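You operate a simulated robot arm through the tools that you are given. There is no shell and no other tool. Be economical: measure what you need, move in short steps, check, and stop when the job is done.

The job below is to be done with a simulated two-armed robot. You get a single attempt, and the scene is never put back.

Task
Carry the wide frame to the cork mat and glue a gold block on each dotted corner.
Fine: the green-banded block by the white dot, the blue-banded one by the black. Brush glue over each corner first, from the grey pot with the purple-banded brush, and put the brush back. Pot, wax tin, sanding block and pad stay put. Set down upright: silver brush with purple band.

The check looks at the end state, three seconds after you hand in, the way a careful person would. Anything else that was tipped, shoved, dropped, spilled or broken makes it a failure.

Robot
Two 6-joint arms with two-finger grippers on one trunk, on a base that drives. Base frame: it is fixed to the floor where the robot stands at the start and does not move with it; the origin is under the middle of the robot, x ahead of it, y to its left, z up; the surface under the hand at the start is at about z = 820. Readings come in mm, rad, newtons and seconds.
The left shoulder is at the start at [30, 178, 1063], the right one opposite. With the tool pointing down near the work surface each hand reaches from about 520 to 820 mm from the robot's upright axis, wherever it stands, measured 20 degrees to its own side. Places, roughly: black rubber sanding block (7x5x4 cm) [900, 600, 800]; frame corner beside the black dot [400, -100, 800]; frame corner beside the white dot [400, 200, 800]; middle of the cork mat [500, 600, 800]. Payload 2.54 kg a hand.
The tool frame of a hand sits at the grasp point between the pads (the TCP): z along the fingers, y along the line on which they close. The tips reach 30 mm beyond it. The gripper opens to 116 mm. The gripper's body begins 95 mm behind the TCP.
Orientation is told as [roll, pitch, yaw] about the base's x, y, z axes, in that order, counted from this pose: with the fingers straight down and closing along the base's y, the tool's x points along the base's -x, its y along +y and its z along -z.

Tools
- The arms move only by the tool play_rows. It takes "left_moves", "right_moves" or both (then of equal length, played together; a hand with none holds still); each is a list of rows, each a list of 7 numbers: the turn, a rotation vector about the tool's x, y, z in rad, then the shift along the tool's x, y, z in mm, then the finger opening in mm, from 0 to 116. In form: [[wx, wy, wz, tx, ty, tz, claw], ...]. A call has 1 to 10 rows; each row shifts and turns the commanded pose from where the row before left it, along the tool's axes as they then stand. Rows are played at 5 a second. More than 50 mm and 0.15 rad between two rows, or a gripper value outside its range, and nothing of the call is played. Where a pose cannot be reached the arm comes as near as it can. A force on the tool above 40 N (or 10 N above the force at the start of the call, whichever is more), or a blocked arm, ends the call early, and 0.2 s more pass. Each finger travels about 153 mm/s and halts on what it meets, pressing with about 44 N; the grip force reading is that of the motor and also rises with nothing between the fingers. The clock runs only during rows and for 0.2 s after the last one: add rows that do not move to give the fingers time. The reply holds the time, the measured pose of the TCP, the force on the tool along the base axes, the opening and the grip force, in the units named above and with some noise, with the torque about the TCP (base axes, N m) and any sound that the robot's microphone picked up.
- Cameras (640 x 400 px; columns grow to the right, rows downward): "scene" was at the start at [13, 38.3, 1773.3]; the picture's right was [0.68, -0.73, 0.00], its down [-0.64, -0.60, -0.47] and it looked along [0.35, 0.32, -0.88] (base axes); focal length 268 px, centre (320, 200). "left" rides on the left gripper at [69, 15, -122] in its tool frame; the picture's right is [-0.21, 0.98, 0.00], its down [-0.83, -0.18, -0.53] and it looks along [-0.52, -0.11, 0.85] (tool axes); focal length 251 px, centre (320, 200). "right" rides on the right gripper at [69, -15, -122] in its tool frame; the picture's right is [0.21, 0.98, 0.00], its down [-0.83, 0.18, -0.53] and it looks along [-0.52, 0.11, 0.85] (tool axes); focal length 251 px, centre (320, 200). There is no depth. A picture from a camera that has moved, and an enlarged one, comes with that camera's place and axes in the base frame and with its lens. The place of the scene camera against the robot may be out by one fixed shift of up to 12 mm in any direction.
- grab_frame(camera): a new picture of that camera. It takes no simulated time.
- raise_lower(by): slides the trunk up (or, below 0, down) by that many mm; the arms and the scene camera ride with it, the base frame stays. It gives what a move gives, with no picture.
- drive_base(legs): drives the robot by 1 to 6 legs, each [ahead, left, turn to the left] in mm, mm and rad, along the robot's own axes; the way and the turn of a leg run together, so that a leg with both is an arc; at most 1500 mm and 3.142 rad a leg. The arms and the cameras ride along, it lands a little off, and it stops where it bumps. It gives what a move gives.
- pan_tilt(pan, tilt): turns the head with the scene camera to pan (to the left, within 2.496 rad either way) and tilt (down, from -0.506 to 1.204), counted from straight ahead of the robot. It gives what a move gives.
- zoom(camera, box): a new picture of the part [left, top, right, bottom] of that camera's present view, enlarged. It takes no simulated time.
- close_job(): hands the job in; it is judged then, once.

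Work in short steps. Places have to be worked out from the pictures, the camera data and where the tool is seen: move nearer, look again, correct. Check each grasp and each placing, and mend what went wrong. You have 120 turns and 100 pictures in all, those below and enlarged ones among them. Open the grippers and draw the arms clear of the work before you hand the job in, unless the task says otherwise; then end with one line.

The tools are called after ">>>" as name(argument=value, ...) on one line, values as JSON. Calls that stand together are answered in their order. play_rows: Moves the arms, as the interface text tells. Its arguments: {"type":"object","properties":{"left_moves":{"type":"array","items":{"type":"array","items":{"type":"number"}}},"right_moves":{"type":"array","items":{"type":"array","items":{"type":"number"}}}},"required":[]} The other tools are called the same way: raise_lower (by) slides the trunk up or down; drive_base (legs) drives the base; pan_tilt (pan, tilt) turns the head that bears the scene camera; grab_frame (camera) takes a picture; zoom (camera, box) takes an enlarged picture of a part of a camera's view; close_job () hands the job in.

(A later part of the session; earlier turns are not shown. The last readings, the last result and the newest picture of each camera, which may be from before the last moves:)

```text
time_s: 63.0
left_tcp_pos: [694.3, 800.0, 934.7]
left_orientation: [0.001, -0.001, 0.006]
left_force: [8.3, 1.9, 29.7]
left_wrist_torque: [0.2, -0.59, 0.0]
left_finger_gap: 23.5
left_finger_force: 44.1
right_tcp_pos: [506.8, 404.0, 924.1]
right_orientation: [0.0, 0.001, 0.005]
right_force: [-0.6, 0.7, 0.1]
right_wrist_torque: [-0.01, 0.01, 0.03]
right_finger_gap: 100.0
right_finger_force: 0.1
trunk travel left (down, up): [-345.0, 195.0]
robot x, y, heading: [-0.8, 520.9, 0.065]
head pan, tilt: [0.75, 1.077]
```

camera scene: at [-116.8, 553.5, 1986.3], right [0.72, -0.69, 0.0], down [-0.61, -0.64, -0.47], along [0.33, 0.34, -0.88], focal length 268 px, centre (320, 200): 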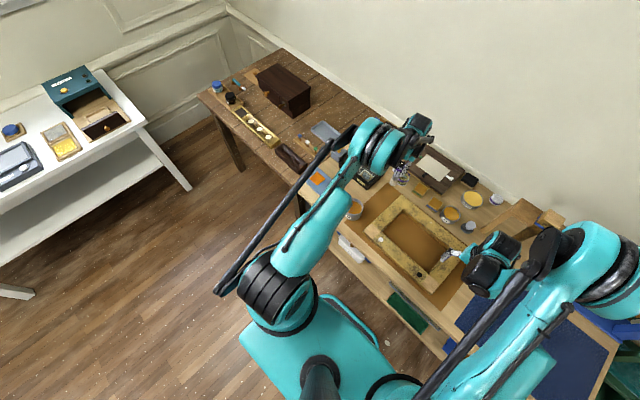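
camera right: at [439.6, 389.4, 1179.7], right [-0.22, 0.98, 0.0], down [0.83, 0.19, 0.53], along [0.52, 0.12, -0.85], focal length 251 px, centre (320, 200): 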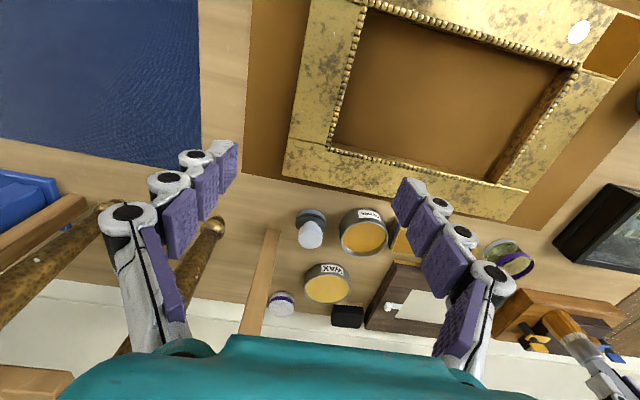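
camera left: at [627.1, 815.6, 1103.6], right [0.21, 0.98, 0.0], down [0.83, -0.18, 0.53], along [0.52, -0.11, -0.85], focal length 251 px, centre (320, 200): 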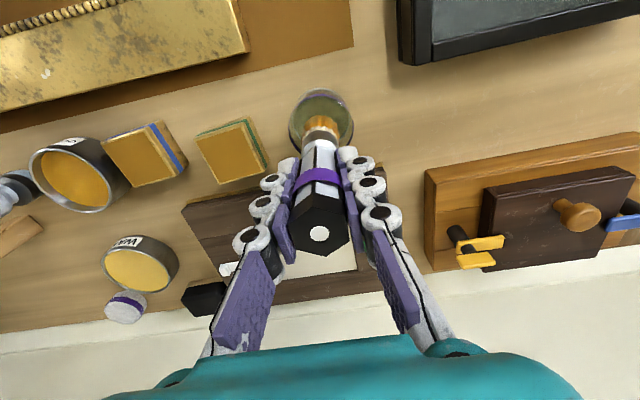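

The brush stands on the glass floor. I ease up 2 mm to unload, then open gently.

>>> raise_lower(by=2)

>>> play_rows(left_moves=[[0, 0, 0, 0, 0, 0, 26], [0, 0, 0, 0, 0, 0, 34], [0, 0, 0, 0, 0, 0, 50], [0, 0, 0, 0, 0, 0, 70], [0, 0, 0, 0, 0, 0, 70]])

>>> grab_frame(camera="left")

```text
time_s: 63.5
left_tcp_pos: [693.9, 799.5, 936.0]
left_orientation: [-0.001, 0.004, 0.004]
left_force: [3.7, 0.3, 13.5]
left_wrist_torque: [0.02, -0.26, -0.01]
left_finger_gap: 23.3
left_finger_force: 44.1
right_tcp_pos: [506.4, 404.0, 925.5]
right_orientation: [0.0, 0.002, 0.005]
right_force: [-0.4, 0.3, -0.2]
right_wrist_torque: [0.03, 0.0, -0.02]
right_finger_gap: 100.0
right_finger_force: 0.1
trunk travel left (down, up): [-347.0, 193.0]
robot x, y, heading: [-4.9, 520.7, 0.063]
head pan, tilt: [0.75, 1.077]
```

```text
time_s: 64.7
left_tcp_pos: [695.0, 799.9, 935.3]
left_orientation: [-0.003, 0.003, 0.005]
left_force: [-0.3, -0.1, -0.5]
left_wrist_torque: [-0.02, 0.0, 0.01]
left_finger_gap: 69.7
left_finger_force: 0.1
right_tcp_pos: [507.9, 403.5, 924.2]
right_orientation: [0.0, 0.002, 0.005]
right_force: [0.3, 0.6, -0.3]
right_wrist_torque: [0.0, -0.02, 0.0]
right_finger_gap: 100.1
right_finger_force: 0.0
trunk travel left (down, up): [-347.0, 193.0]
robot x, y, heading: [-4.8, 520.6, 0.062]
head pan, tilt: [0.75, 1.077]
```

```text
41 pictures are left
camera left: at [627.4, 815.7, 1060.2], right [0.21, 0.98, 0.0], down [0.83, -0.18, 0.53], along [0.52, -0.11, -0.85], focal length 251 px, centre (320, 200)
```

left: 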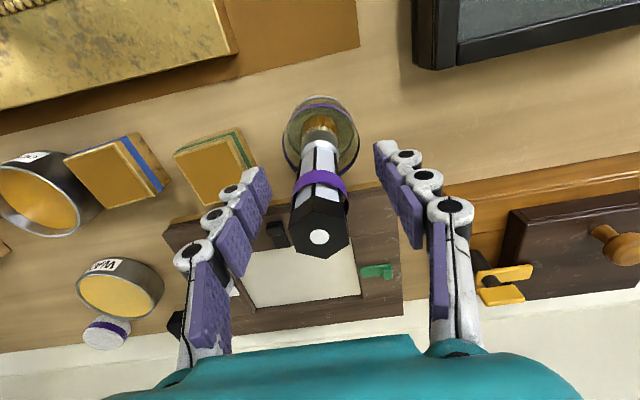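

The brush stands upright in its glass, released. I raise clear of it, shift over the blocks, and measure them.

>>> raise_lower(by=130)

>>> play_rows(left_moves=[[0, 0, 0, 20, -40, 0, 90], [0, 0, 0, 20, -40, 0, 100], [0, 0, 0, 20, -40, 0, 100]])

>>> grab_frame(camera="left")

>>> zoom(camera="left", box=[200, 60, 400, 200])

```text
time_s: 66.3
left_tcp_pos: [696.7, 799.4, 1065.8]
left_orientation: [-0.001, 0.003, 0.006]
left_force: [-0.2, -0.5, -0.3]
left_wrist_torque: [0.01, 0.02, -0.01]
left_finger_gap: 69.9
left_finger_force: 0.0
right_tcp_pos: [508.8, 404.7, 1054.8]
right_orientation: [-0.001, 0.002, 0.007]
right_force: [0.3, 0.3, 0.6]
right_wrist_torque: [-0.02, -0.03, -0.02]
right_finger_gap: 99.9
right_finger_force: 0.0
trunk travel left (down, up): [-477.0, 63.0]
robot x, y, heading: [-5.8, 518.9, 0.068]
head pan, tilt: [0.75, 1.077]
```

```text
time_s: 67.1
left_tcp_pos: [634.8, 681.8, 1067.9]
left_orientation: [0.0, 0.003, 0.005]
left_force: [0.1, -0.5, 0.3]
left_wrist_torque: [-0.01, -0.04, -0.04]
left_finger_gap: 100.0
left_finger_force: 0.1
right_tcp_pos: [507.4, 404.7, 1055.2]
right_orientation: [0.002, 0.001, 0.006]
right_force: [0.2, 0.3, 1.1]
right_wrist_torque: [0.05, -0.01, 0.04]
right_finger_gap: 99.9
right_finger_force: 0.0
trunk travel left (down, up): [-477.0, 63.0]
robot x, y, heading: [-8.1, 520.7, 0.062]
head pan, tilt: [0.75, 1.077]
```

```text
40 pictures are left
camera left: at [566.2, 695.7, 1193.0], right [0.21, 0.98, 0.0], down [0.83, -0.18, 0.53], along [0.52, -0.11, -0.85], focal length 251 px, centre (320, 200)
```

left: 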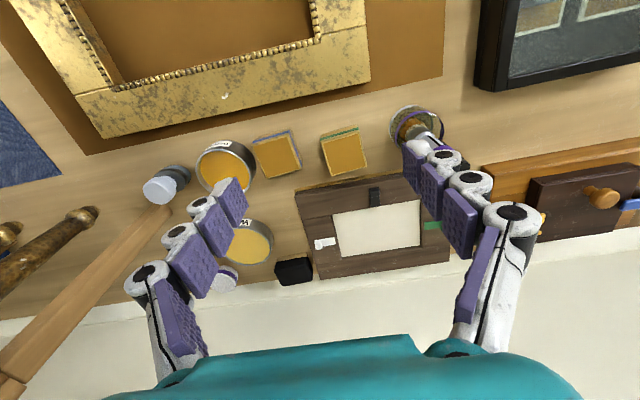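

```text
2.86 times, centred on (300, 130) of left
camera zoom: at [566.2, 695.7, 1193.0], right [0.21, 0.98, 0.0], down [0.83, -0.18, 0.53], along [0.52, -0.11, -0.85], focal length 718 px, centre (377, 400)
```

zoom: 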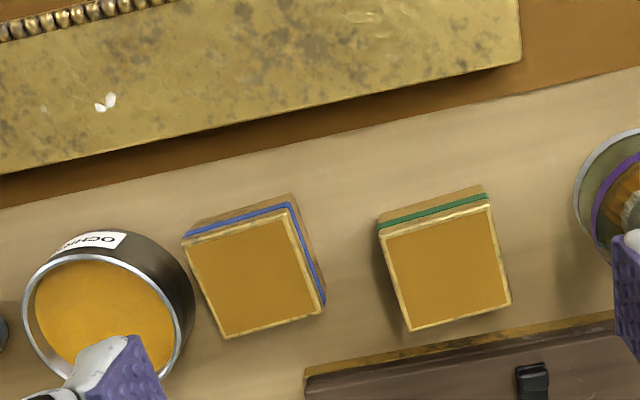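

The green block's top is at z ≈ 854 with centre (706, 702.5), about 55 mm square, yaw about +0.06. The blue one is at (689, 607), yaw +0.085, with the ochre tin right beside it. I take green first, moving the left hand above it and lifting the right hand well out of the way.

>>> play_rows(left_moves=[[0, 0, -0.055, 0, 0, 0, 95], [0, 0, 0, -24, 5, 0, 95], [0, 0, 0, -24, 6, 0, 95], [0, 0, 0, -24, 5, 0, 95], [0, 0, 0, 0, 0, 0, 95]], right_moves=[[0, 0, 0, 20, -10, -40, 60], [0, 0, 0, 20, -10, -40, 60], [0, 0, 0, 20, -10, -40, 60], [0, 0, 0, 20, -10, -40, 60], [0, 0, 0, 20, -10, -40, 60]])

>>> raise_lower(by=-120)

>>> grab_frame(camera="left")

```text
time_s: 68.3
left_tcp_pos: [702.7, 700.4, 1068.3]
left_orientation: [0.001, 0.002, 0.059]
left_force: [-0.4, -0.7, -0.3]
left_wrist_torque: [0.02, -0.01, 0.0]
left_finger_gap: 95.0
left_finger_force: 0.1
right_tcp_pos: [403.7, 354.3, 1255.0]
right_orientation: [0.0, 0.001, 0.006]
right_force: [0.0, -0.9, 0.5]
right_wrist_torque: [0.0, -0.04, 0.02]
right_finger_gap: 60.1
right_finger_force: 0.1
trunk travel left (down, up): [-477.0, 63.0]
robot x, y, heading: [-4.1, 522.0, 0.063]
head pan, tilt: [0.75, 1.077]
```

```text
time_s: 69.8
left_tcp_pos: [704.3, 701.0, 945.8]
left_orientation: [-0.001, 0.004, 0.059]
left_force: [-0.3, 0.3, 0.0]
left_wrist_torque: [-0.02, -0.03, -0.03]
left_finger_gap: 94.7
left_finger_force: 0.1
right_tcp_pos: [406.2, 355.2, 1135.6]
right_orientation: [-0.002, 0.002, 0.006]
right_force: [0.5, 0.0, 0.5]
right_wrist_torque: [-0.03, -0.03, -0.01]
right_finger_gap: 59.9
right_finger_force: 0.0
trunk travel left (down, up): [-357.0, 183.0]
robot x, y, heading: [-1.9, 521.9, 0.067]
head pan, tilt: [0.75, 1.077]
```

```text
38 pictures are left
camera left: at [636.7, 712.4, 1070.7], right [0.16, 0.99, 0.0], down [0.84, -0.13, 0.53], along [0.52, -0.08, -0.85], focal length 251 px, centre (320, 200)
```

left: 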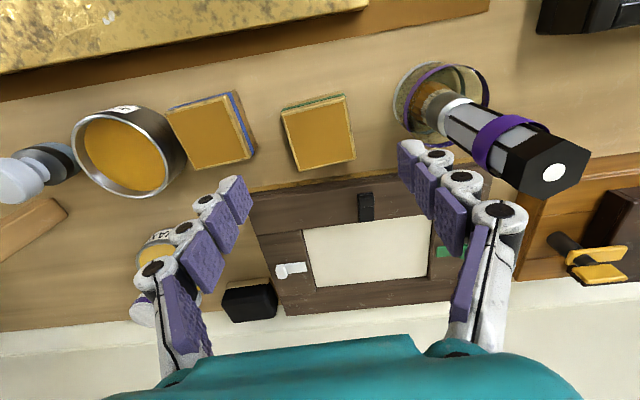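

The block is centred between the fingers (about (702, 702)). I narrow to 80 mm for clearance from the brush and lower around the block.

>>> play_rows(left_moves=[[0, 0, 0, 1, 0.5, 0, 80], [0, 0, 0, 0, 0, 0, 80]])

>>> raise_lower(by=-60)

>>> grab_frame(camera="left")

```text
time_s: 70.4
left_tcp_pos: [704.9, 701.7, 946.2]
left_orientation: [0.001, 0.004, 0.061]
left_force: [-0.1, -0.1, -0.7]
left_wrist_torque: [0.01, -0.02, -0.02]
left_finger_gap: 79.9
left_finger_force: 0.0
right_tcp_pos: [406.5, 356.0, 1134.7]
right_orientation: [0.001, 0.001, 0.005]
right_force: [-0.4, 0.5, -0.6]
right_wrist_torque: [0.01, 0.01, 0.01]
right_finger_gap: 60.0
right_finger_force: 0.1
trunk travel left (down, up): [-357.0, 183.0]
robot x, y, heading: [0.3, 521.3, 0.071]
head pan, tilt: [0.75, 1.077]
```

```text
time_s: 71.4
left_tcp_pos: [704.6, 701.8, 886.7]
left_orientation: [0.0, 0.004, 0.059]
left_force: [-0.9, -0.8, 0.6]
left_wrist_torque: [-0.03, -0.04, 0.02]
left_finger_gap: 80.0
left_finger_force: 0.0
right_tcp_pos: [405.2, 356.3, 1075.9]
right_orientation: [0.0, 0.001, 0.005]
right_force: [0.2, -0.2, 0.1]
right_wrist_torque: [-0.01, 0.05, 0.01]
right_finger_gap: 59.6
right_finger_force: 0.1
trunk travel left (down, up): [-297.0, 243.0]
robot x, y, heading: [-4.9, 522.8, 0.067]
head pan, tilt: [0.75, 1.077]
```

```text
37 pictures are left
camera left: at [635.7, 712.9, 1010.9], right [0.16, 0.99, 0.0], down [0.84, -0.13, 0.53], along [0.52, -0.08, -0.85], focal length 251 px, centre (320, 200)
```

left: 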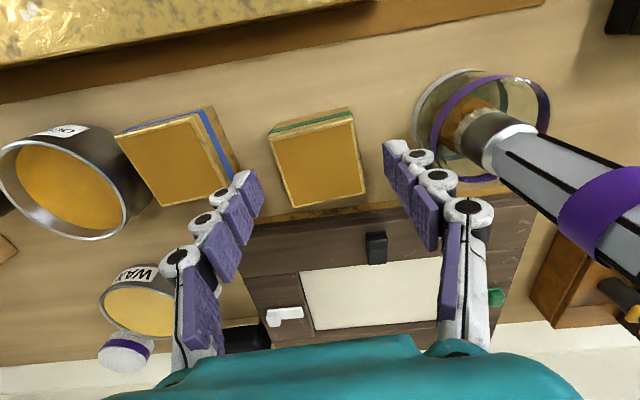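

Still well centred. I lower the last 31 mm and close.

>>> raise_lower(by=-31)

>>> play_rows(left_moves=[[0, 0, 0, 1, 0, 0, 65], [0, 0, 0, 0, 0, 0, 52], [0, 0, 0, 0, 0, 0, 45], [0, 0, 0, 0, 0, 0, 45]])

>>> grab_frame(camera="left")

```text
time_s: 72.2
left_tcp_pos: [703.7, 702.1, 855.4]
left_orientation: [-0.001, 0.002, 0.059]
left_force: [-0.1, -0.3, -0.4]
left_wrist_torque: [-0.02, 0.04, 0.02]
left_finger_gap: 79.9
left_finger_force: 0.0
right_tcp_pos: [406.0, 356.0, 1044.7]
right_orientation: [-0.001, 0.001, 0.005]
right_force: [-0.4, 0.0, 0.3]
right_wrist_torque: [-0.02, 0.0, -0.01]
right_finger_gap: 59.9
right_finger_force: 0.0
trunk travel left (down, up): [-266.0, 274.0]
robot x, y, heading: [-2.3, 521.0, 0.065]
head pan, tilt: [0.75, 1.077]
```

```text
time_s: 73.2
left_tcp_pos: [704.4, 700.8, 855.1]
left_orientation: [0.0, 0.003, 0.059]
left_force: [-0.1, 0.4, 1.8]
left_wrist_torque: [-0.06, 0.0, 0.04]
left_finger_gap: 54.6
left_finger_force: 44.0
right_tcp_pos: [406.2, 355.7, 1044.0]
right_orientation: [-0.002, 0.001, 0.004]
right_force: [0.0, -0.1, -0.3]
right_wrist_torque: [-0.04, -0.01, -0.04]
right_finger_gap: 60.2
right_finger_force: 0.2
trunk travel left (down, up): [-266.0, 274.0]
robot x, y, heading: [-1.8, 520.0, 0.066]
head pan, tilt: [0.75, 1.077]
```

```text
36 pictures are left
camera left: at [635.1, 712.8, 979.6], right [0.16, 0.99, 0.0], down [0.84, -0.13, 0.53], along [0.52, -0.08, -0.85], focal length 251 px, centre (320, 200)
```

left: 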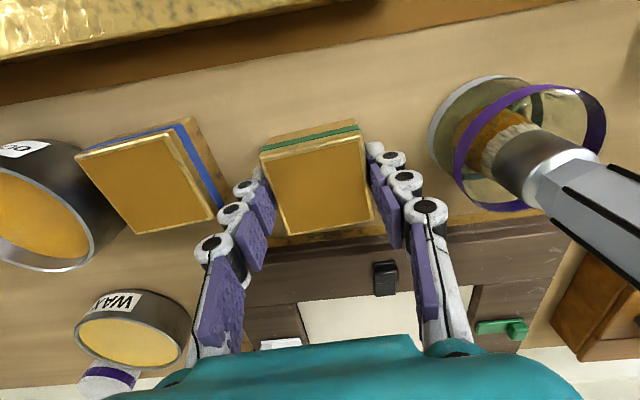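

The green block is gripped (54.6 mm). I lift 130 mm, then drive the base back 200 mm toward the white corner.

>>> raise_lower(by=130)

>>> drive_base(legs=[[-200, 0, 0]])

>>> grab_frame(camera="left")

```text
time_s: 74.7
left_tcp_pos: [704.3, 702.1, 985.2]
left_orientation: [0.002, 0.003, 0.059]
left_force: [-0.7, 0.1, 0.0]
left_wrist_torque: [0.0, -0.03, 0.01]
left_finger_gap: 54.8
left_finger_force: 44.6
right_tcp_pos: [405.8, 354.9, 1172.2]
right_orientation: [0.0, 0.001, 0.005]
right_force: [-1.0, -0.2, 1.1]
right_wrist_torque: [0.0, -0.02, 0.0]
right_finger_gap: 59.7
right_finger_force: 0.0
trunk travel left (down, up): [-396.0, 144.0]
robot x, y, heading: [-3.6, 523.7, 0.069]
head pan, tilt: [0.75, 1.077]
```

```text
time_s: 76.3
left_tcp_pos: [507.1, 686.4, 985.3]
left_orientation: [-0.001, 0.003, 0.056]
left_force: [-0.4, 0.2, 0.3]
left_wrist_torque: [-0.01, -0.02, -0.01]
left_finger_gap: 54.7
left_finger_force: 43.8
right_tcp_pos: [206.6, 341.6, 1174.8]
right_orientation: [-0.001, 0.002, 0.002]
right_force: [-1.3, 1.4, -0.3]
right_wrist_torque: [0.03, -0.02, -0.01]
right_finger_gap: 59.6
right_finger_force: 0.1
trunk travel left (down, up): [-396.0, 144.0]
robot x, y, heading: [-200.2, 508.7, 0.056]
head pan, tilt: [0.75, 1.077]
```

```text
35 pictures are left
camera left: at [438.3, 697.6, 1109.7], right [0.16, 0.99, 0.0], down [0.84, -0.14, 0.53], along [0.52, -0.09, -0.85], focal length 251 px, centre (320, 200)
```

left: 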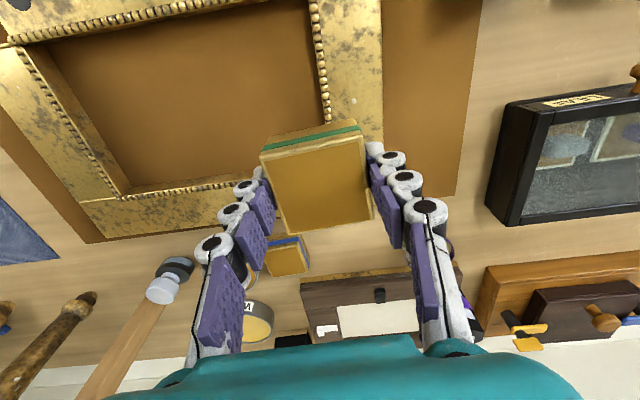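

The block is held squarely. I square its yaw to the frame (0) and move over the white corner.

>>> play_rows(left_moves=[[0, 0, 0.06, 0, 0, 0, 45], [0, 0, 0, 28, 9, 0, 45], [0, 0, 0, 37, 9, 0, 45], [0, 0, 0, 37, 9, 0, 45], [0, 0, 0, 36, 9, 0, 45], [0, 0, 0, 0, 0, 0, 45]])

>>> raise_lower(by=-70)

>>> grab_frame(camera="left")

>>> zoom(camera="scene", box=[310, 130, 430, 250])

```text
time_s: 77.7
left_tcp_pos: [370.6, 723.5, 986.9]
left_orientation: [0.001, 0.004, -0.004]
left_force: [0.7, -0.4, -1.3]
left_wrist_torque: [-0.01, 0.0, 0.0]
left_finger_gap: 54.8
left_finger_force: 43.7
right_tcp_pos: [209.8, 340.6, 1173.4]
right_orientation: [0.0, 0.004, 0.001]
right_force: [0.6, 0.2, -0.1]
right_wrist_torque: [0.04, -0.01, 0.03]
right_finger_gap: 60.0
right_finger_force: 0.0
trunk travel left (down, up): [-396.0, 144.0]
robot x, y, heading: [-197.7, 510.3, 0.063]
head pan, tilt: [0.75, 1.077]
```

```text
time_s: 78.8
left_tcp_pos: [369.6, 722.5, 917.1]
left_orientation: [-0.001, 0.004, -0.006]
left_force: [0.2, 1.1, -1.3]
left_wrist_torque: [-0.04, -0.01, -0.03]
left_finger_gap: 54.6
left_finger_force: 43.8
right_tcp_pos: [207.7, 340.4, 1104.5]
right_orientation: [0.001, 0.001, 0.0]
right_force: [-0.4, 0.6, -0.1]
right_wrist_torque: [0.0, 0.0, 0.02]
right_finger_gap: 60.0
right_finger_force: 0.0
trunk travel left (down, up): [-326.0, 214.0]
robot x, y, heading: [-202.1, 504.1, 0.062]
head pan, tilt: [0.75, 1.077]
```

```text
34 pictures are left
camera left: at [302.7, 739.0, 1041.0], right [0.22, 0.98, 0.0], down [0.83, -0.18, 0.53], along [0.52, -0.12, -0.85], focal length 251 px, centre (320, 200)
```

left: 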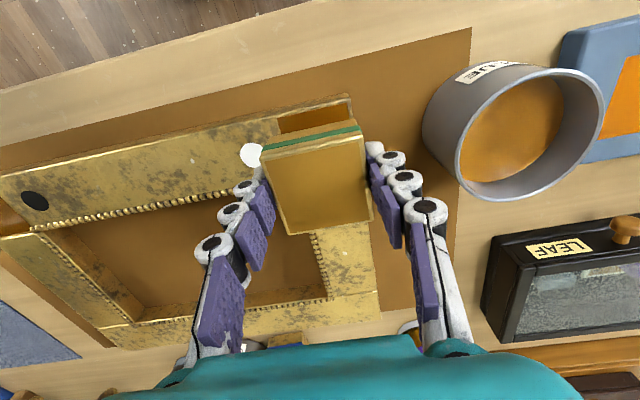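

```text
3.33 times, centred on (370, 190) of scene
camera zoom: at [-190.6, 547.1, 1824.5], right [0.73, -0.69, 0.0], down [-0.61, -0.64, -0.47], along [0.33, 0.34, -0.88], focal length 894 px, centre (153, 233)
```

zoom: 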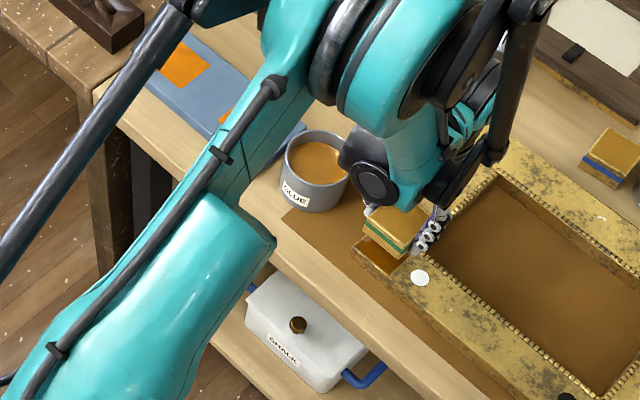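

Block (x 343–399, y 697–750) against patch (x 342–397, y 695–749): I correct by (−1.5, −1) mm and lower to about 4 mm above.

>>> play_rows(left_moves=[[0, 0, 0, 1.5, -1, 0, 45]])

>>> raise_lower(by=-36)

>>> grab_frame(camera="left")

```text
time_s: 79.2
left_tcp_pos: [369.3, 722.4, 915.4]
left_orientation: [0.0, 0.003, -0.006]
left_force: [0.2, -0.4, -0.6]
left_wrist_torque: [-0.02, 0.0, 0.0]
left_finger_gap: 54.7
left_finger_force: 44.3
right_tcp_pos: [208.0, 340.1, 1103.7]
right_orientation: [-0.001, 0.001, 0.002]
right_force: [0.2, -1.4, 0.1]
right_wrist_torque: [0.0, 0.03, -0.03]
right_finger_gap: 59.9
right_finger_force: 0.0
trunk travel left (down, up): [-326.0, 214.0]
robot x, y, heading: [-202.8, 510.0, 0.059]
head pan, tilt: [0.75, 1.077]
```

```text
time_s: 80.0
left_tcp_pos: [368.4, 722.7, 881.1]
left_orientation: [-0.002, 0.003, -0.004]
left_force: [1.1, 1.0, -0.2]
left_wrist_torque: [0.0, 0.0, 0.01]
left_finger_gap: 54.8
left_finger_force: 44.4
right_tcp_pos: [208.4, 341.0, 1068.9]
right_orientation: [0.0, 0.001, 0.002]
right_force: [0.2, 0.2, 0.1]
right_wrist_torque: [0.01, 0.03, -0.01]
right_finger_gap: 60.0
right_finger_force: 0.2
trunk travel left (down, up): [-290.0, 250.0]
robot x, y, heading: [-201.2, 506.6, 0.066]
head pan, tilt: [0.75, 1.077]
```

```text
32 pictures are left
camera left: at [301.1, 738.2, 1004.6], right [0.22, 0.98, 0.0], down [0.83, -0.18, 0.53], along [0.52, -0.12, -0.85], focal length 251 px, centre (320, 200)
```

left: 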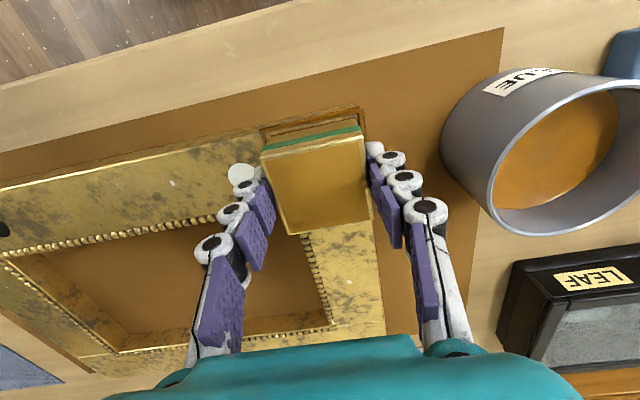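

>>> zoom(camera="left", box=[220, 90, 400, 180])

```text
3.56 times, centred on (310, 135) of left
camera zoom: at [301.1, 738.2, 1004.6], right [0.22, 0.98, 0.0], down [0.83, -0.18, 0.53], along [0.52, -0.12, -0.85], focal length 894 px, centre (356, 431)
```

zoom: 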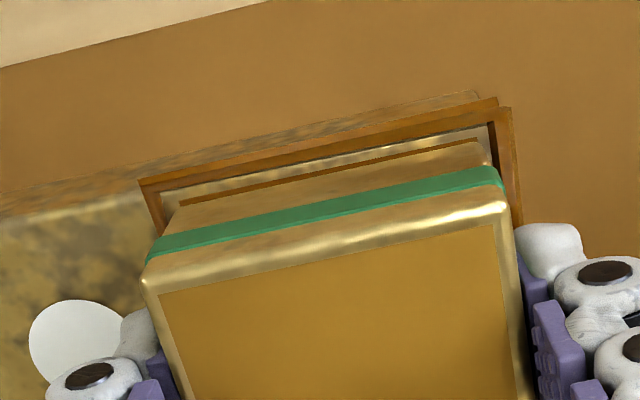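

The alignment looks good, with maybe 1–2 mm too far from the near edge. I nudge 1.5 mm nearer and lower in small steps to contact.

>>> play_rows(left_moves=[[0, 0, 0, 1.5, 0, 0, 45], [0, 0, 0, 0, 0, 0, 45]])

>>> raise_lower(by=-3)

>>> raise_lower(by=-1)

>>> raise_lower(by=-1)

```text
time_s: 80.6
left_tcp_pos: [366.7, 722.4, 880.3]
left_orientation: [-0.002, 0.004, -0.003]
left_force: [0.2, 0.5, -1.0]
left_wrist_torque: [0.01, 0.03, -0.02]
left_finger_gap: 54.8
left_finger_force: 44.0
right_tcp_pos: [208.9, 340.8, 1068.5]
right_orientation: [0.001, 0.002, 0.001]
right_force: [0.9, 0.5, 1.0]
right_wrist_torque: [-0.02, 0.01, -0.03]
right_finger_gap: 60.0
right_finger_force: 0.0
trunk travel left (down, up): [-290.0, 250.0]
robot x, y, heading: [-200.1, 509.7, 0.059]
head pan, tilt: [0.75, 1.077]
```

```text
time_s: 81.1
left_tcp_pos: [367.5, 722.4, 878.6]
left_orientation: [-0.001, 0.001, -0.005]
left_force: [7.0, 2.5, 27.4]
left_wrist_torque: [0.07, -0.02, 0.02]
left_finger_gap: 54.6
left_finger_force: 43.5
right_tcp_pos: [207.2, 340.4, 1065.0]
right_orientation: [0.001, 0.001, 0.0]
right_force: [0.5, 0.8, 0.3]
right_wrist_torque: [0.01, -0.03, 0.02]
right_finger_gap: 60.1
right_finger_force: 0.1
trunk travel left (down, up): [-287.0, 253.0]
robot x, y, heading: [-200.1, 502.6, 0.061]
head pan, tilt: [0.75, 1.077]
```

```text
time_s: 81.6
left_tcp_pos: [366.7, 722.7, 878.2]
left_orientation: [-0.001, 0.0, -0.005]
left_force: [8.7, 3.8, 36.2]
left_wrist_torque: [0.09, -0.3, 0.05]
left_finger_gap: 54.8
left_finger_force: 43.7
right_tcp_pos: [206.1, 340.8, 1064.6]
right_orientation: [0.001, 0.0, 0.001]
right_force: [0.3, 0.4, 0.4]
right_wrist_torque: [0.03, 0.0, 0.02]
right_finger_gap: 60.1
right_finger_force: 0.1
trunk travel left (down, up): [-286.0, 254.0]
robot x, y, heading: [-202.2, 508.2, 0.061]
head pan, tilt: [0.75, 1.077]
```

```text
time_s: 82.2
left_tcp_pos: [365.3, 721.8, 876.9]
left_orientation: [0.0, 0.001, -0.005]
left_force: [7.1, 3.5, 34.1]
left_wrist_torque: [0.09, -0.18, 0.02]
left_finger_gap: 54.7
left_finger_force: 44.3
right_tcp_pos: [206.1, 340.5, 1063.7]
right_orientation: [-0.001, 0.0, 0.001]
right_force: [-0.7, 0.5, -0.5]
right_wrist_torque: [0.0, -0.01, -0.05]
right_finger_gap: 59.9
right_finger_force: 0.0
trunk travel left (down, up): [-285.0, 255.0]
robot x, y, heading: [-201.0, 507.2, 0.061]
head pan, tilt: [0.75, 1.077]
```

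The block is firmly seated (34 N). I ease off 2 mm and look before opening.

>>> raise_lower(by=2)

>>> zoom(camera="left", box=[220, 90, 400, 180])

```text
time_s: 82.7
left_tcp_pos: [366.5, 722.7, 876.5]
left_orientation: [-0.001, 0.003, -0.006]
left_force: [-1.2, 0.1, 2.1]
left_wrist_torque: [0.07, 0.0, 0.06]
left_finger_gap: 54.4
left_finger_force: 44.3
right_tcp_pos: [207.5, 340.8, 1064.8]
right_orientation: [0.0, 0.001, 0.0]
right_force: [0.0, 1.0, 1.1]
right_wrist_torque: [-0.01, 0.0, 0.03]
right_finger_gap: 60.2
right_finger_force: 0.1
trunk travel left (down, up): [-287.0, 253.0]
robot x, y, heading: [-199.4, 508.6, 0.065]
head pan, tilt: [0.75, 1.077]
```

```text
3.56 times, centred on (310, 135) of left
camera zoom: at [298.8, 737.7, 1001.4], right [0.22, 0.98, 0.0], down [0.83, -0.18, 0.53], along [0.52, -0.12, -0.85], focal length 894 px, centre (356, 431)
```

zoom: 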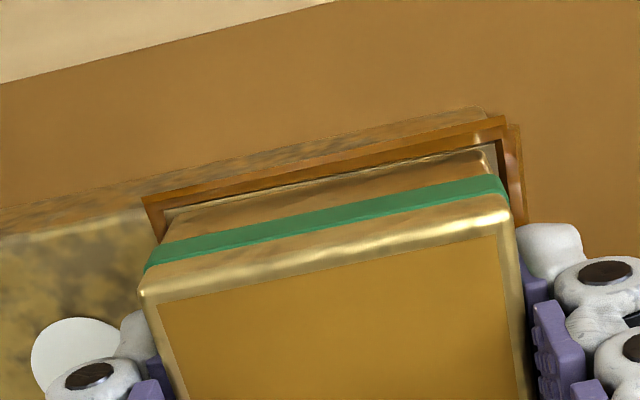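

The block sits centred, with an even glue rim at the left, right and near sides. I open the fingers and raise.

>>> play_rows(left_moves=[[0, 0, 0, 0, 0, 0, 60], [0, 0, 0, 0, 0, 0, 75], [0, 0, 0, 0, 0, 0, 85], [0, 0, 0, 0, 0, 0, 85]])

>>> raise_lower(by=120)

>>> grab_frame(camera="left")

```text
time_s: 83.7
left_tcp_pos: [366.9, 721.8, 877.2]
left_orientation: [-0.001, 0.005, -0.006]
left_force: [0.2, 1.7, 0.7]
left_wrist_torque: [-0.02, 0.04, 0.0]
left_finger_gap: 85.2
left_finger_force: 0.0
right_tcp_pos: [208.5, 341.2, 1065.0]
right_orientation: [0.0, 0.003, 0.002]
right_force: [-0.2, 0.7, 0.0]
right_wrist_torque: [0.01, -0.04, 0.02]
right_finger_gap: 60.0
right_finger_force: 0.0
trunk travel left (down, up): [-287.0, 253.0]
robot x, y, heading: [-199.3, 510.3, 0.057]
head pan, tilt: [0.75, 1.077]
```

```text
time_s: 85.2
left_tcp_pos: [368.5, 722.2, 997.0]
left_orientation: [0.0, 0.003, -0.005]
left_force: [-0.7, 0.3, -0.3]
left_wrist_torque: [0.0, -0.02, -0.01]
left_finger_gap: 84.7
left_finger_force: 0.1
right_tcp_pos: [208.1, 340.4, 1184.1]
right_orientation: [-0.001, 0.002, 0.003]
right_force: [0.4, 0.7, 0.2]
right_wrist_torque: [0.03, -0.03, -0.02]
right_finger_gap: 59.9
right_finger_force: 0.1
trunk travel left (down, up): [-407.0, 133.0]
robot x, y, heading: [-204.9, 508.8, 0.062]
head pan, tilt: [0.75, 1.077]
```

```text
29 pictures are left
camera left: at [299.7, 738.1, 1121.7], right [0.22, 0.98, 0.0], down [0.83, -0.18, 0.53], along [0.52, -0.12, -0.85], focal length 251 px, centre (320, 200)
```

left: 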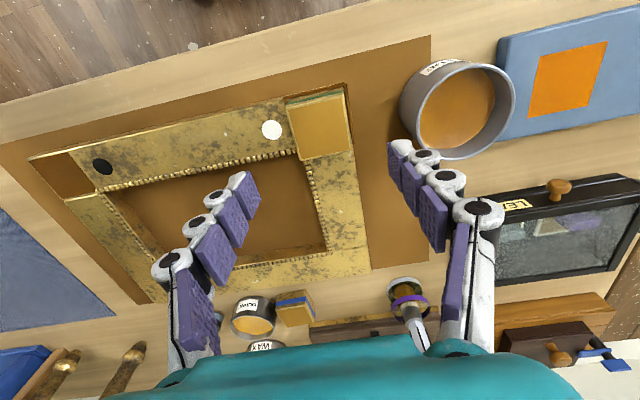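

The green block sits on the white-dot corner. Now I drive back toward the blue block, and then turn the wrist 90° so the fingers close along x, since the ochre tin is too close for a grip along y.

>>> drive_base(legs=[[197, -90, 0]])

>>> play_rows(left_moves=[[0, 0, -0.14, 0, 0, -8, 85], [0, 0, -0.14, 0, 0, -8, 85], [0, 0, -0.14, 0, 0, -8, 85], [0, 0, -0.14, 0, 0, -8, 85], [0, 0, -0.14, 0, 0, -8, 85], [0, 0, -0.14, 0, 0, -8, 85], [0, 0, -0.14, 0, 0, -8, 85], [0, 0, -0.14, 0, 0, -8, 85], [0, 0, -0.14, 0, 0, -8, 85], [0, 0, -0.14, 0, 0, -8, 85]])

```text
time_s: 86.8
left_tcp_pos: [569.5, 641.3, 996.2]
left_orientation: [-0.002, 0.002, -0.009]
left_force: [0.4, 0.9, 0.9]
left_wrist_torque: [0.05, 0.01, 0.02]
left_finger_gap: 85.0
left_finger_force: 0.0
right_tcp_pos: [409.3, 261.6, 1184.4]
right_orientation: [-0.001, 0.002, -0.002]
right_force: [0.7, 0.2, 0.4]
right_wrist_torque: [0.01, 0.01, -0.03]
right_finger_gap: 60.3
right_finger_force: 0.1
trunk travel left (down, up): [-407.0, 133.0]
robot x, y, heading: [-0.9, 430.4, 0.056]
head pan, tilt: [0.75, 1.077]
```

```text
time_s: 89.0
left_tcp_pos: [569.5, 644.0, 1077.8]
left_orientation: [0.003, 0.002, 1.394]
left_force: [-0.5, 0.3, 0.2]
left_wrist_torque: [-0.01, 0.0, 0.01]
left_finger_gap: 85.3
left_finger_force: 0.1
right_tcp_pos: [408.3, 261.0, 1185.5]
right_orientation: [0.001, 0.002, -0.003]
right_force: [-0.1, 0.2, 0.3]
right_wrist_torque: [-0.01, 0.0, 0.01]
right_finger_gap: 60.1
right_finger_force: 0.1
trunk travel left (down, up): [-407.0, 133.0]
robot x, y, heading: [-3.5, 425.2, 0.058]
head pan, tilt: [0.75, 1.077]
```

I finish the turn to yaw ≈ 1.656 and move over the blue block at (689, 607).

>>> play_rows(left_moves=[[0, 0, -0.131, 0, 0, 0, 85], [0, 0, -0.131, 0, 0, 0, 85], [0, 0, 0, 16, -39, 0, 85], [0, 0, 0, 16, -39, 0, 85], [0, 0, 0, 15, -38, 0, 85], [0, 0, 0, 0, 0, 0, 85]])

>>> grab_frame(camera="left")

```text
time_s: 90.4
left_tcp_pos: [688.5, 606.7, 1079.4]
left_orientation: [0.004, -0.001, 1.652]
left_force: [0.1, 0.0, 0.2]
left_wrist_torque: [0.01, 0.01, 0.0]
left_finger_gap: 85.1
left_finger_force: 0.1
right_tcp_pos: [408.2, 261.4, 1185.4]
right_orientation: [0.001, 0.003, -0.002]
right_force: [0.1, -0.1, 0.6]
right_wrist_torque: [-0.04, 0.0, 0.03]
right_finger_gap: 59.9
right_finger_force: 0.1
trunk travel left (down, up): [-407.0, 133.0]
robot x, y, heading: [-1.8, 431.3, 0.059]
head pan, tilt: [0.75, 1.077]
```

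```text
28 pictures are left
camera left: at [680.0, 536.7, 1203.1], right [-0.99, 0.13, 0.0], down [0.11, 0.84, 0.53], along [0.07, 0.53, -0.85], focal length 251 px, centre (320, 200)
```

left: 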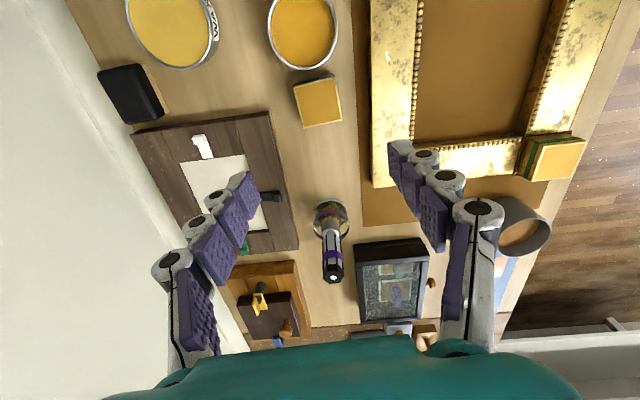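

Blue block's centre now reads (692, 604), yaw about 0.09. I correct and lower with the trunk in stages.

>>> play_rows(left_moves=[[0, 0, 0, 2.5, -2.5, 0, 82], [0, 0, 0, 0, 0, 0, 82]])

>>> raise_lower(by=-180)

>>> grab_frame(camera="left")

```text
time_s: 91.0
left_tcp_pos: [691.5, 602.7, 1077.4]
left_orientation: [0.003, -0.001, 1.654]
left_force: [-0.4, -1.4, 0.7]
left_wrist_torque: [0.01, 0.03, 0.01]
left_finger_gap: 81.8
left_finger_force: 0.0
right_tcp_pos: [407.6, 261.9, 1184.7]
right_orientation: [0.0, 0.0, -0.001]
right_force: [0.0, 0.9, -0.3]
right_wrist_torque: [0.01, 0.01, 0.05]
right_finger_gap: 59.8
right_finger_force: 0.1
trunk travel left (down, up): [-407.0, 133.0]
robot x, y, heading: [-1.5, 431.2, 0.061]
head pan, tilt: [0.75, 1.077]
```

```text
time_s: 93.0
left_tcp_pos: [691.8, 603.4, 898.3]
left_orientation: [0.001, 0.001, 1.652]
left_force: [-0.6, -0.2, 0.9]
left_wrist_torque: [0.0, -0.01, 0.03]
left_finger_gap: 81.9
left_finger_force: 0.1
right_tcp_pos: [408.0, 260.9, 1004.4]
right_orientation: [-0.001, 0.002, -0.001]
right_force: [0.2, -1.1, -0.5]
right_wrist_torque: [-0.02, 0.0, 0.02]
right_finger_gap: 60.0
right_finger_force: 0.0
trunk travel left (down, up): [-227.0, 313.0]
robot x, y, heading: [1.5, 433.2, 0.061]
head pan, tilt: [0.75, 1.077]
```

```text
27 pictures are left
camera left: at [683.3, 533.2, 1022.3], right [-0.99, 0.13, 0.0], down [0.11, 0.84, 0.53], along [0.07, 0.53, -0.85], focal length 251 px, centre (320, 200)
```

left: 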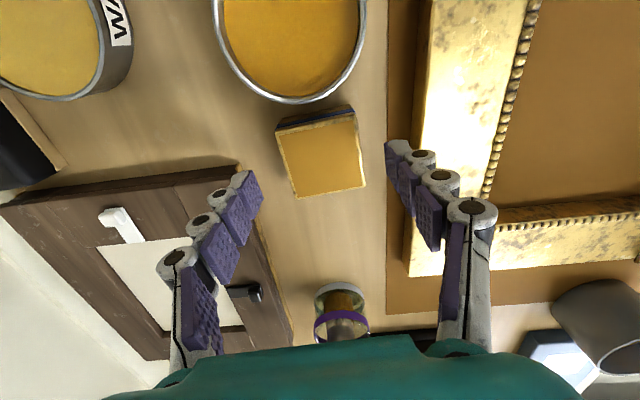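

The block is centred between the fingers. I lower the last 43 mm and close.

>>> raise_lower(by=-43)

>>> play_rows(left_moves=[[0, 0, 0, 0, 0, 0, 65], [0, 0, 0, 0, 0, 0, 52], [0, 0, 0, 0, 0, 0, 45], [0, 0, 0, 0, 0, 0, 45]])

>>> raise_lower(by=130)

>>> grab_frame(camera="left")

```text
time_s: 93.9
left_tcp_pos: [691.2, 603.9, 854.4]
left_orientation: [0.002, -0.001, 1.651]
left_force: [-0.4, -0.1, 0.3]
left_wrist_torque: [-0.02, 0.0, 0.01]
left_finger_gap: 82.2
left_finger_force: 0.0
right_tcp_pos: [409.2, 261.1, 962.0]
right_orientation: [0.0, 0.003, -0.003]
right_force: [0.4, -0.3, 0.2]
right_wrist_torque: [0.04, 0.02, -0.01]
right_finger_gap: 59.8
right_finger_force: 0.1
trunk travel left (down, up): [-184.0, 356.0]
robot x, y, heading: [0.9, 430.5, 0.058]
head pan, tilt: [0.75, 1.077]
```

```text
time_s: 94.9
left_tcp_pos: [692.0, 603.6, 855.3]
left_orientation: [0.006, 0.0, 1.654]
left_force: [0.6, -0.2, 2.7]
left_wrist_torque: [0.01, -0.06, 0.0]
left_finger_gap: 54.7
left_finger_force: 44.0
right_tcp_pos: [408.2, 261.8, 961.5]
right_orientation: [0.001, 0.001, -0.003]
right_force: [-0.3, -0.1, 1.1]
right_wrist_torque: [0.0, 0.0, 0.04]
right_finger_gap: 60.2
right_finger_force: 0.1
trunk travel left (down, up): [-184.0, 356.0]
robot x, y, heading: [-3.8, 428.9, 0.054]
head pan, tilt: [0.75, 1.077]
```

```text
time_s: 96.5
left_tcp_pos: [692.1, 603.9, 984.2]
left_orientation: [0.002, 0.001, 1.654]
left_force: [-0.1, 0.1, 0.0]
left_wrist_torque: [0.01, 0.01, 0.0]
left_finger_gap: 54.6
left_finger_force: 44.3
right_tcp_pos: [408.3, 260.4, 1090.9]
right_orientation: [0.0, 0.005, -0.003]
right_force: [0.3, 0.6, 0.4]
right_wrist_torque: [-0.05, 0.01, -0.04]
right_finger_gap: 59.7
right_finger_force: 0.0
trunk travel left (down, up): [-314.0, 226.0]
robot x, y, heading: [-0.7, 429.4, 0.06]
head pan, tilt: [0.75, 1.077]
```

```text
26 pictures are left
camera left: at [683.6, 533.2, 1108.6], right [-0.99, 0.13, 0.0], down [0.11, 0.84, 0.53], along [0.07, 0.53, -0.85], focal length 251 px, centre (320, 200)
```

left: 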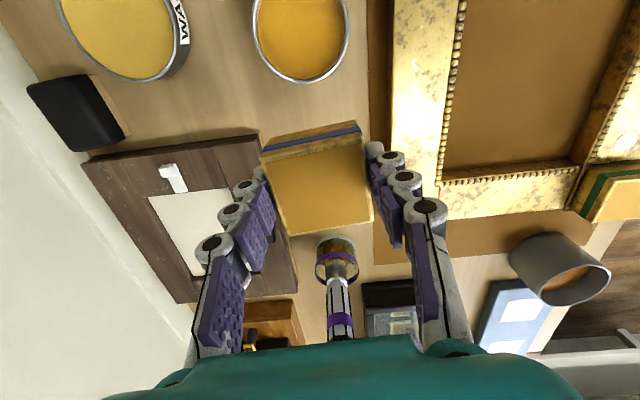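

The blue block is held. I drive back first, then right, toward the black-dot corner.

>>> drive_base(legs=[[-213, 0, 0], [0, -228, 0]])

```text
time_s: 99.5
left_tcp_pos: [489.0, 362.6, 985.4]
left_orientation: [0.005, 0.001, 1.656]
left_force: [-0.4, 0.2, -1.2]
left_wrist_torque: [0.06, 0.04, -0.01]
left_finger_gap: 54.6
left_finger_force: 43.7
right_tcp_pos: [205.7, 19.5, 1091.8]
right_orientation: [0.002, 0.003, 0.001]
right_force: [-0.6, -0.6, -0.7]
right_wrist_torque: [-0.04, 0.04, -0.01]
right_finger_gap: 59.9
right_finger_force: 0.1
trunk travel left (down, up): [-314.0, 226.0]
robot x, y, heading: [-205.7, 188.2, 0.062]
head pan, tilt: [0.75, 1.077]
```

I turn to square with the frame and move over the black-dot corner at (367, 401), then lower 70 mm and look.

>>> play_rows(left_moves=[[0, 0, 0.092, 0, 0, 0, 45], [0, 0, 0, -12, 40, 0, 45], [0, 0, 0, -13, 41, 0, 45], [0, 0, 0, -12.5, 41, 0, 45], [0, 0, 0, 0, 0, 0, 45]])

>>> raise_lower(by=-70)

>>> grab_frame(camera="left")

>>> zoom(camera="left", box=[220, 60, 420, 260])

```text
time_s: 100.7
left_tcp_pos: [368.4, 401.5, 985.4]
left_orientation: [0.003, 0.0, 1.563]
left_force: [-0.5, 0.4, -1.6]
left_wrist_torque: [-0.02, 0.01, -0.02]
left_finger_gap: 54.6
left_finger_force: 44.5
right_tcp_pos: [208.1, 20.6, 1092.1]
right_orientation: [0.001, 0.004, 0.001]
right_force: [0.1, 0.1, -0.7]
right_wrist_torque: [0.0, 0.01, 0.02]
right_finger_gap: 60.1
right_finger_force: 0.1
trunk travel left (down, up): [-314.0, 226.0]
robot x, y, heading: [-203.6, 188.0, 0.062]
head pan, tilt: [0.75, 1.077]
```

```text
time_s: 101.8
left_tcp_pos: [366.9, 402.8, 916.1]
left_orientation: [0.004, -0.001, 1.566]
left_force: [-0.4, -0.6, -0.8]
left_wrist_torque: [-0.01, -0.01, -0.04]
left_finger_gap: 54.6
left_finger_force: 43.9
right_tcp_pos: [205.0, 20.3, 1022.3]
right_orientation: [0.001, 0.002, 0.001]
right_force: [0.1, 0.2, -0.1]
right_wrist_torque: [0.02, 0.02, 0.01]
right_finger_gap: 59.8
right_finger_force: 0.0
trunk travel left (down, up): [-244.0, 296.0]
robot x, y, heading: [-201.9, 187.8, 0.055]
head pan, tilt: [0.75, 1.077]
```

```text
25 pictures are left
camera left: at [352.0, 333.3, 1039.9], right [-0.98, 0.22, 0.0], down [0.19, 0.82, 0.53], along [0.12, 0.52, -0.85], focal length 251 px, centre (320, 200)
```

left: 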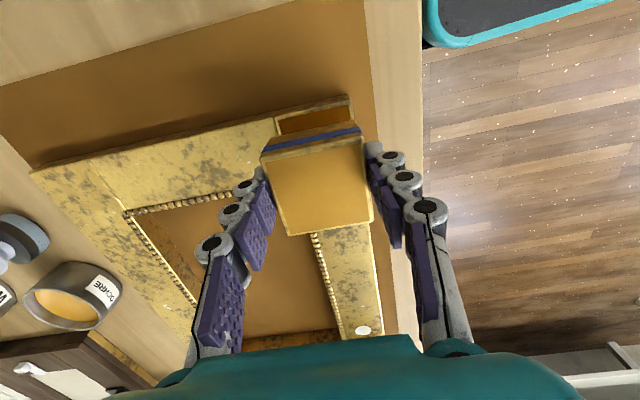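

```text
2.00 times, centred on (320, 160) of left
camera zoom: at [352.0, 333.3, 1039.9], right [-0.98, 0.22, 0.0], down [0.19, 0.82, 0.53], along [0.12, 0.52, -0.85], focal length 503 px, centre (320, 280)
```

zoom: 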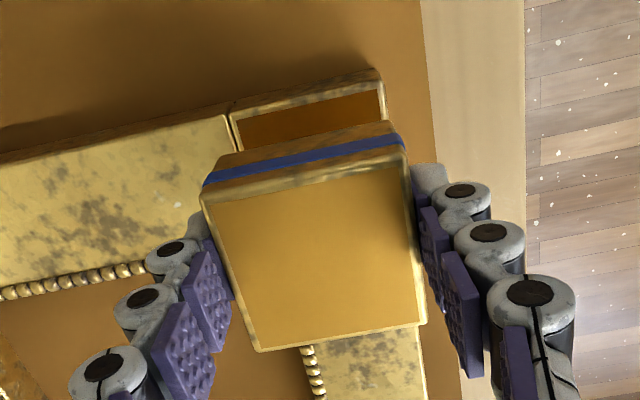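

Block (x 340.5–395, y 377.5–431.5) against patch (x 339–394.6, y from 377): about 1 mm off. I correct and lower to about 4 mm above.

>>> play_rows(left_moves=[[0, 0, 0, 0.8, 1.2, 0, 45], [0, 0, 0, 0, 0, 0, 45]])

>>> raise_lower(by=-34)

>>> zoom(camera="left", box=[220, 80, 420, 260])

```text
time_s: 102.4
left_tcp_pos: [365.7, 402.1, 916.3]
left_orientation: [0.004, -0.001, 1.563]
left_force: [0.4, 0.2, -0.2]
left_wrist_torque: [0.0, 0.0, 0.02]
left_finger_gap: 54.6
left_finger_force: 43.5
right_tcp_pos: [207.3, 20.5, 1022.8]
right_orientation: [0.0, 0.002, 0.001]
right_force: [0.0, -0.5, -0.7]
right_wrist_torque: [0.01, -0.01, -0.01]
right_finger_gap: 60.0
right_finger_force: 0.1
trunk travel left (down, up): [-244.0, 296.0]
robot x, y, heading: [-203.6, 188.3, 0.065]
head pan, tilt: [0.75, 1.077]
```

```text
time_s: 103.1
left_tcp_pos: [364.7, 401.5, 881.8]
left_orientation: [0.005, 0.0, 1.563]
left_force: [-0.1, -1.1, -0.3]
left_wrist_torque: [0.01, -0.01, -0.01]
left_finger_gap: 54.7
left_finger_force: 43.8
right_tcp_pos: [206.6, 20.2, 988.7]
right_orientation: [0.0, 0.001, 0.0]
right_force: [0.4, 0.5, 0.6]
right_wrist_torque: [-0.03, -0.03, -0.02]
right_finger_gap: 59.9
right_finger_force: 0.1
trunk travel left (down, up): [-210.0, 330.0]
robot x, y, heading: [-204.3, 190.8, 0.061]
head pan, tilt: [0.75, 1.077]
```

```text
2.22 times, centred on (320, 170) of left
camera zoom: at [350.9, 332.6, 1005.9], right [-0.98, 0.22, 0.0], down [0.19, 0.82, 0.53], along [0.12, 0.52, -0.85], focal length 559 px, centre (320, 267)
```

zoom: 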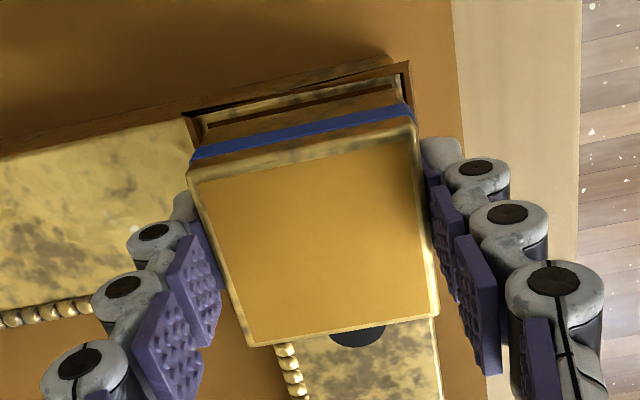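

The glue rim shows evenly around the block. I lower in small steps to seat it.

>>> raise_lower(by=-3)

>>> raise_lower(by=-1)

>>> raise_lower(by=-1)

```text
time_s: 103.7
left_tcp_pos: [365.4, 402.4, 879.4]
left_orientation: [0.003, -0.001, 1.564]
left_force: [0.2, 0.1, 7.4]
left_wrist_torque: [0.04, -0.2, -0.01]
left_finger_gap: 54.7
left_finger_force: 44.1
right_tcp_pos: [205.9, 20.6, 984.8]
right_orientation: [0.0, 0.002, 0.001]
right_force: [-0.3, 0.2, 0.5]
right_wrist_torque: [0.01, 0.0, 0.04]
right_finger_gap: 60.1
right_finger_force: 0.0
trunk travel left (down, up): [-207.0, 333.0]
robot x, y, heading: [-203.9, 186.7, 0.058]
head pan, tilt: [0.75, 1.077]
```

```text
time_s: 104.2
left_tcp_pos: [364.6, 402.3, 879.1]
left_orientation: [0.002, -0.002, 1.563]
left_force: [5.5, 1.9, 24.9]
left_wrist_torque: [0.05, -0.17, -0.02]
left_finger_gap: 54.4
left_finger_force: 43.9
right_tcp_pos: [205.2, 20.9, 984.5]
right_orientation: [0.0, 0.0, -0.001]
right_force: [0.6, 0.7, 0.1]
right_wrist_torque: [-0.04, -0.01, -0.03]
right_finger_gap: 60.0
right_finger_force: 0.1
trunk travel left (down, up): [-206.0, 334.0]
robot x, y, heading: [-201.9, 188.3, 0.063]
head pan, tilt: [0.75, 1.077]
```

```text
time_s: 104.7
left_tcp_pos: [365.2, 402.5, 877.9]
left_orientation: [0.001, 0.0, 1.565]
left_force: [10.4, 3.1, 35.8]
left_wrist_torque: [0.11, -0.38, 0.01]
left_finger_gap: 54.7
left_finger_force: 44.3
right_tcp_pos: [204.3, 20.4, 983.6]
right_orientation: [0.001, 0.0, -0.001]
right_force: [0.7, -0.3, 0.4]
right_wrist_torque: [0.02, 0.02, -0.02]
right_finger_gap: 60.0
right_finger_force: 0.1
trunk travel left (down, up): [-205.0, 335.0]
robot x, y, heading: [-200.8, 187.1, 0.058]
head pan, tilt: [0.75, 1.077]
```

Seated at 36 N. I ease off, open, and raise clear.

>>> raise_lower(by=2)

>>> play_rows(left_moves=[[0, 0, 0, 0, 0, 0, 60], [0, 0, 0, 0, 0, 0, 75], [0, 0, 0, 0, 0, 0, 85], [0, 0, 0, 0, 0, 0, 85]])

>>> raise_lower(by=180)

>>> grab_frame(camera="left")

```text
time_s: 105.2
left_tcp_pos: [364.6, 401.1, 878.0]
left_orientation: [0.003, 0.002, 1.565]
left_force: [1.7, 0.7, 6.8]
left_wrist_torque: [0.05, -0.27, 0.05]
left_finger_gap: 54.5
left_finger_force: 44.1
right_tcp_pos: [206.0, 20.2, 984.6]
right_orientation: [-0.001, 0.002, 0.001]
right_force: [0.3, -0.6, 0.5]
right_wrist_torque: [0.02, -0.02, -0.03]
right_finger_gap: 60.1
right_finger_force: 0.0
trunk travel left (down, up): [-207.0, 333.0]
robot x, y, heading: [-201.7, 190.7, 0.053]
head pan, tilt: [0.75, 1.077]
```

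```text
time_s: 106.2
left_tcp_pos: [365.7, 402.3, 878.2]
left_orientation: [0.004, 0.0, 1.565]
left_force: [0.4, -0.2, 0.0]
left_wrist_torque: [-0.03, 0.0, 0.0]
left_finger_gap: 85.0
left_finger_force: 0.0
right_tcp_pos: [205.8, 20.2, 984.9]
right_orientation: [0.0, 0.002, 0.0]
right_force: [0.3, 0.0, 0.5]
right_wrist_torque: [-0.01, -0.02, 0.01]
right_finger_gap: 60.0
right_finger_force: 0.1
trunk travel left (down, up): [-207.0, 333.0]
robot x, y, heading: [-202.7, 190.1, 0.056]
head pan, tilt: [0.75, 1.077]
```

```text
time_s: 108.2
left_tcp_pos: [366.2, 401.2, 1058.1]
left_orientation: [0.004, 0.0, 1.565]
left_force: [-0.1, 0.1, 0.0]
left_wrist_torque: [0.03, -0.03, -0.02]
left_finger_gap: 85.1
left_finger_force: 0.2
right_tcp_pos: [206.0, 21.1, 1164.5]
right_orientation: [-0.001, 0.002, 0.0]
right_force: [0.3, 0.2, 1.2]
right_wrist_torque: [-0.02, -0.01, 0.01]
right_finger_gap: 60.0
right_finger_force: 0.1
trunk travel left (down, up): [-387.0, 153.0]
robot x, y, heading: [-204.1, 190.6, 0.057]
head pan, tilt: [0.75, 1.077]
```

```text
22 pictures are left
camera left: at [351.2, 332.6, 1182.5], right [-0.98, 0.22, 0.0], down [0.19, 0.82, 0.53], along [0.12, 0.52, -0.85], focal length 251 px, centre (320, 200)
```

left: 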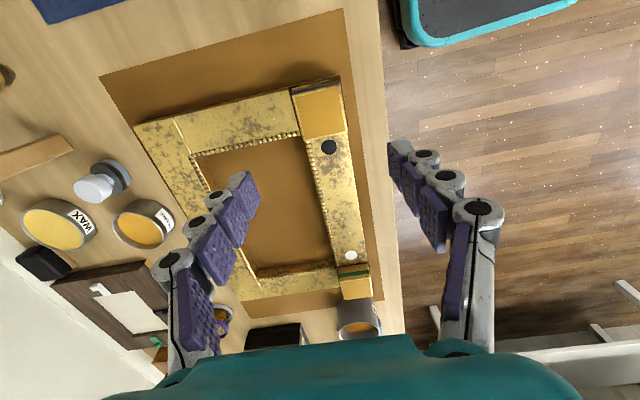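

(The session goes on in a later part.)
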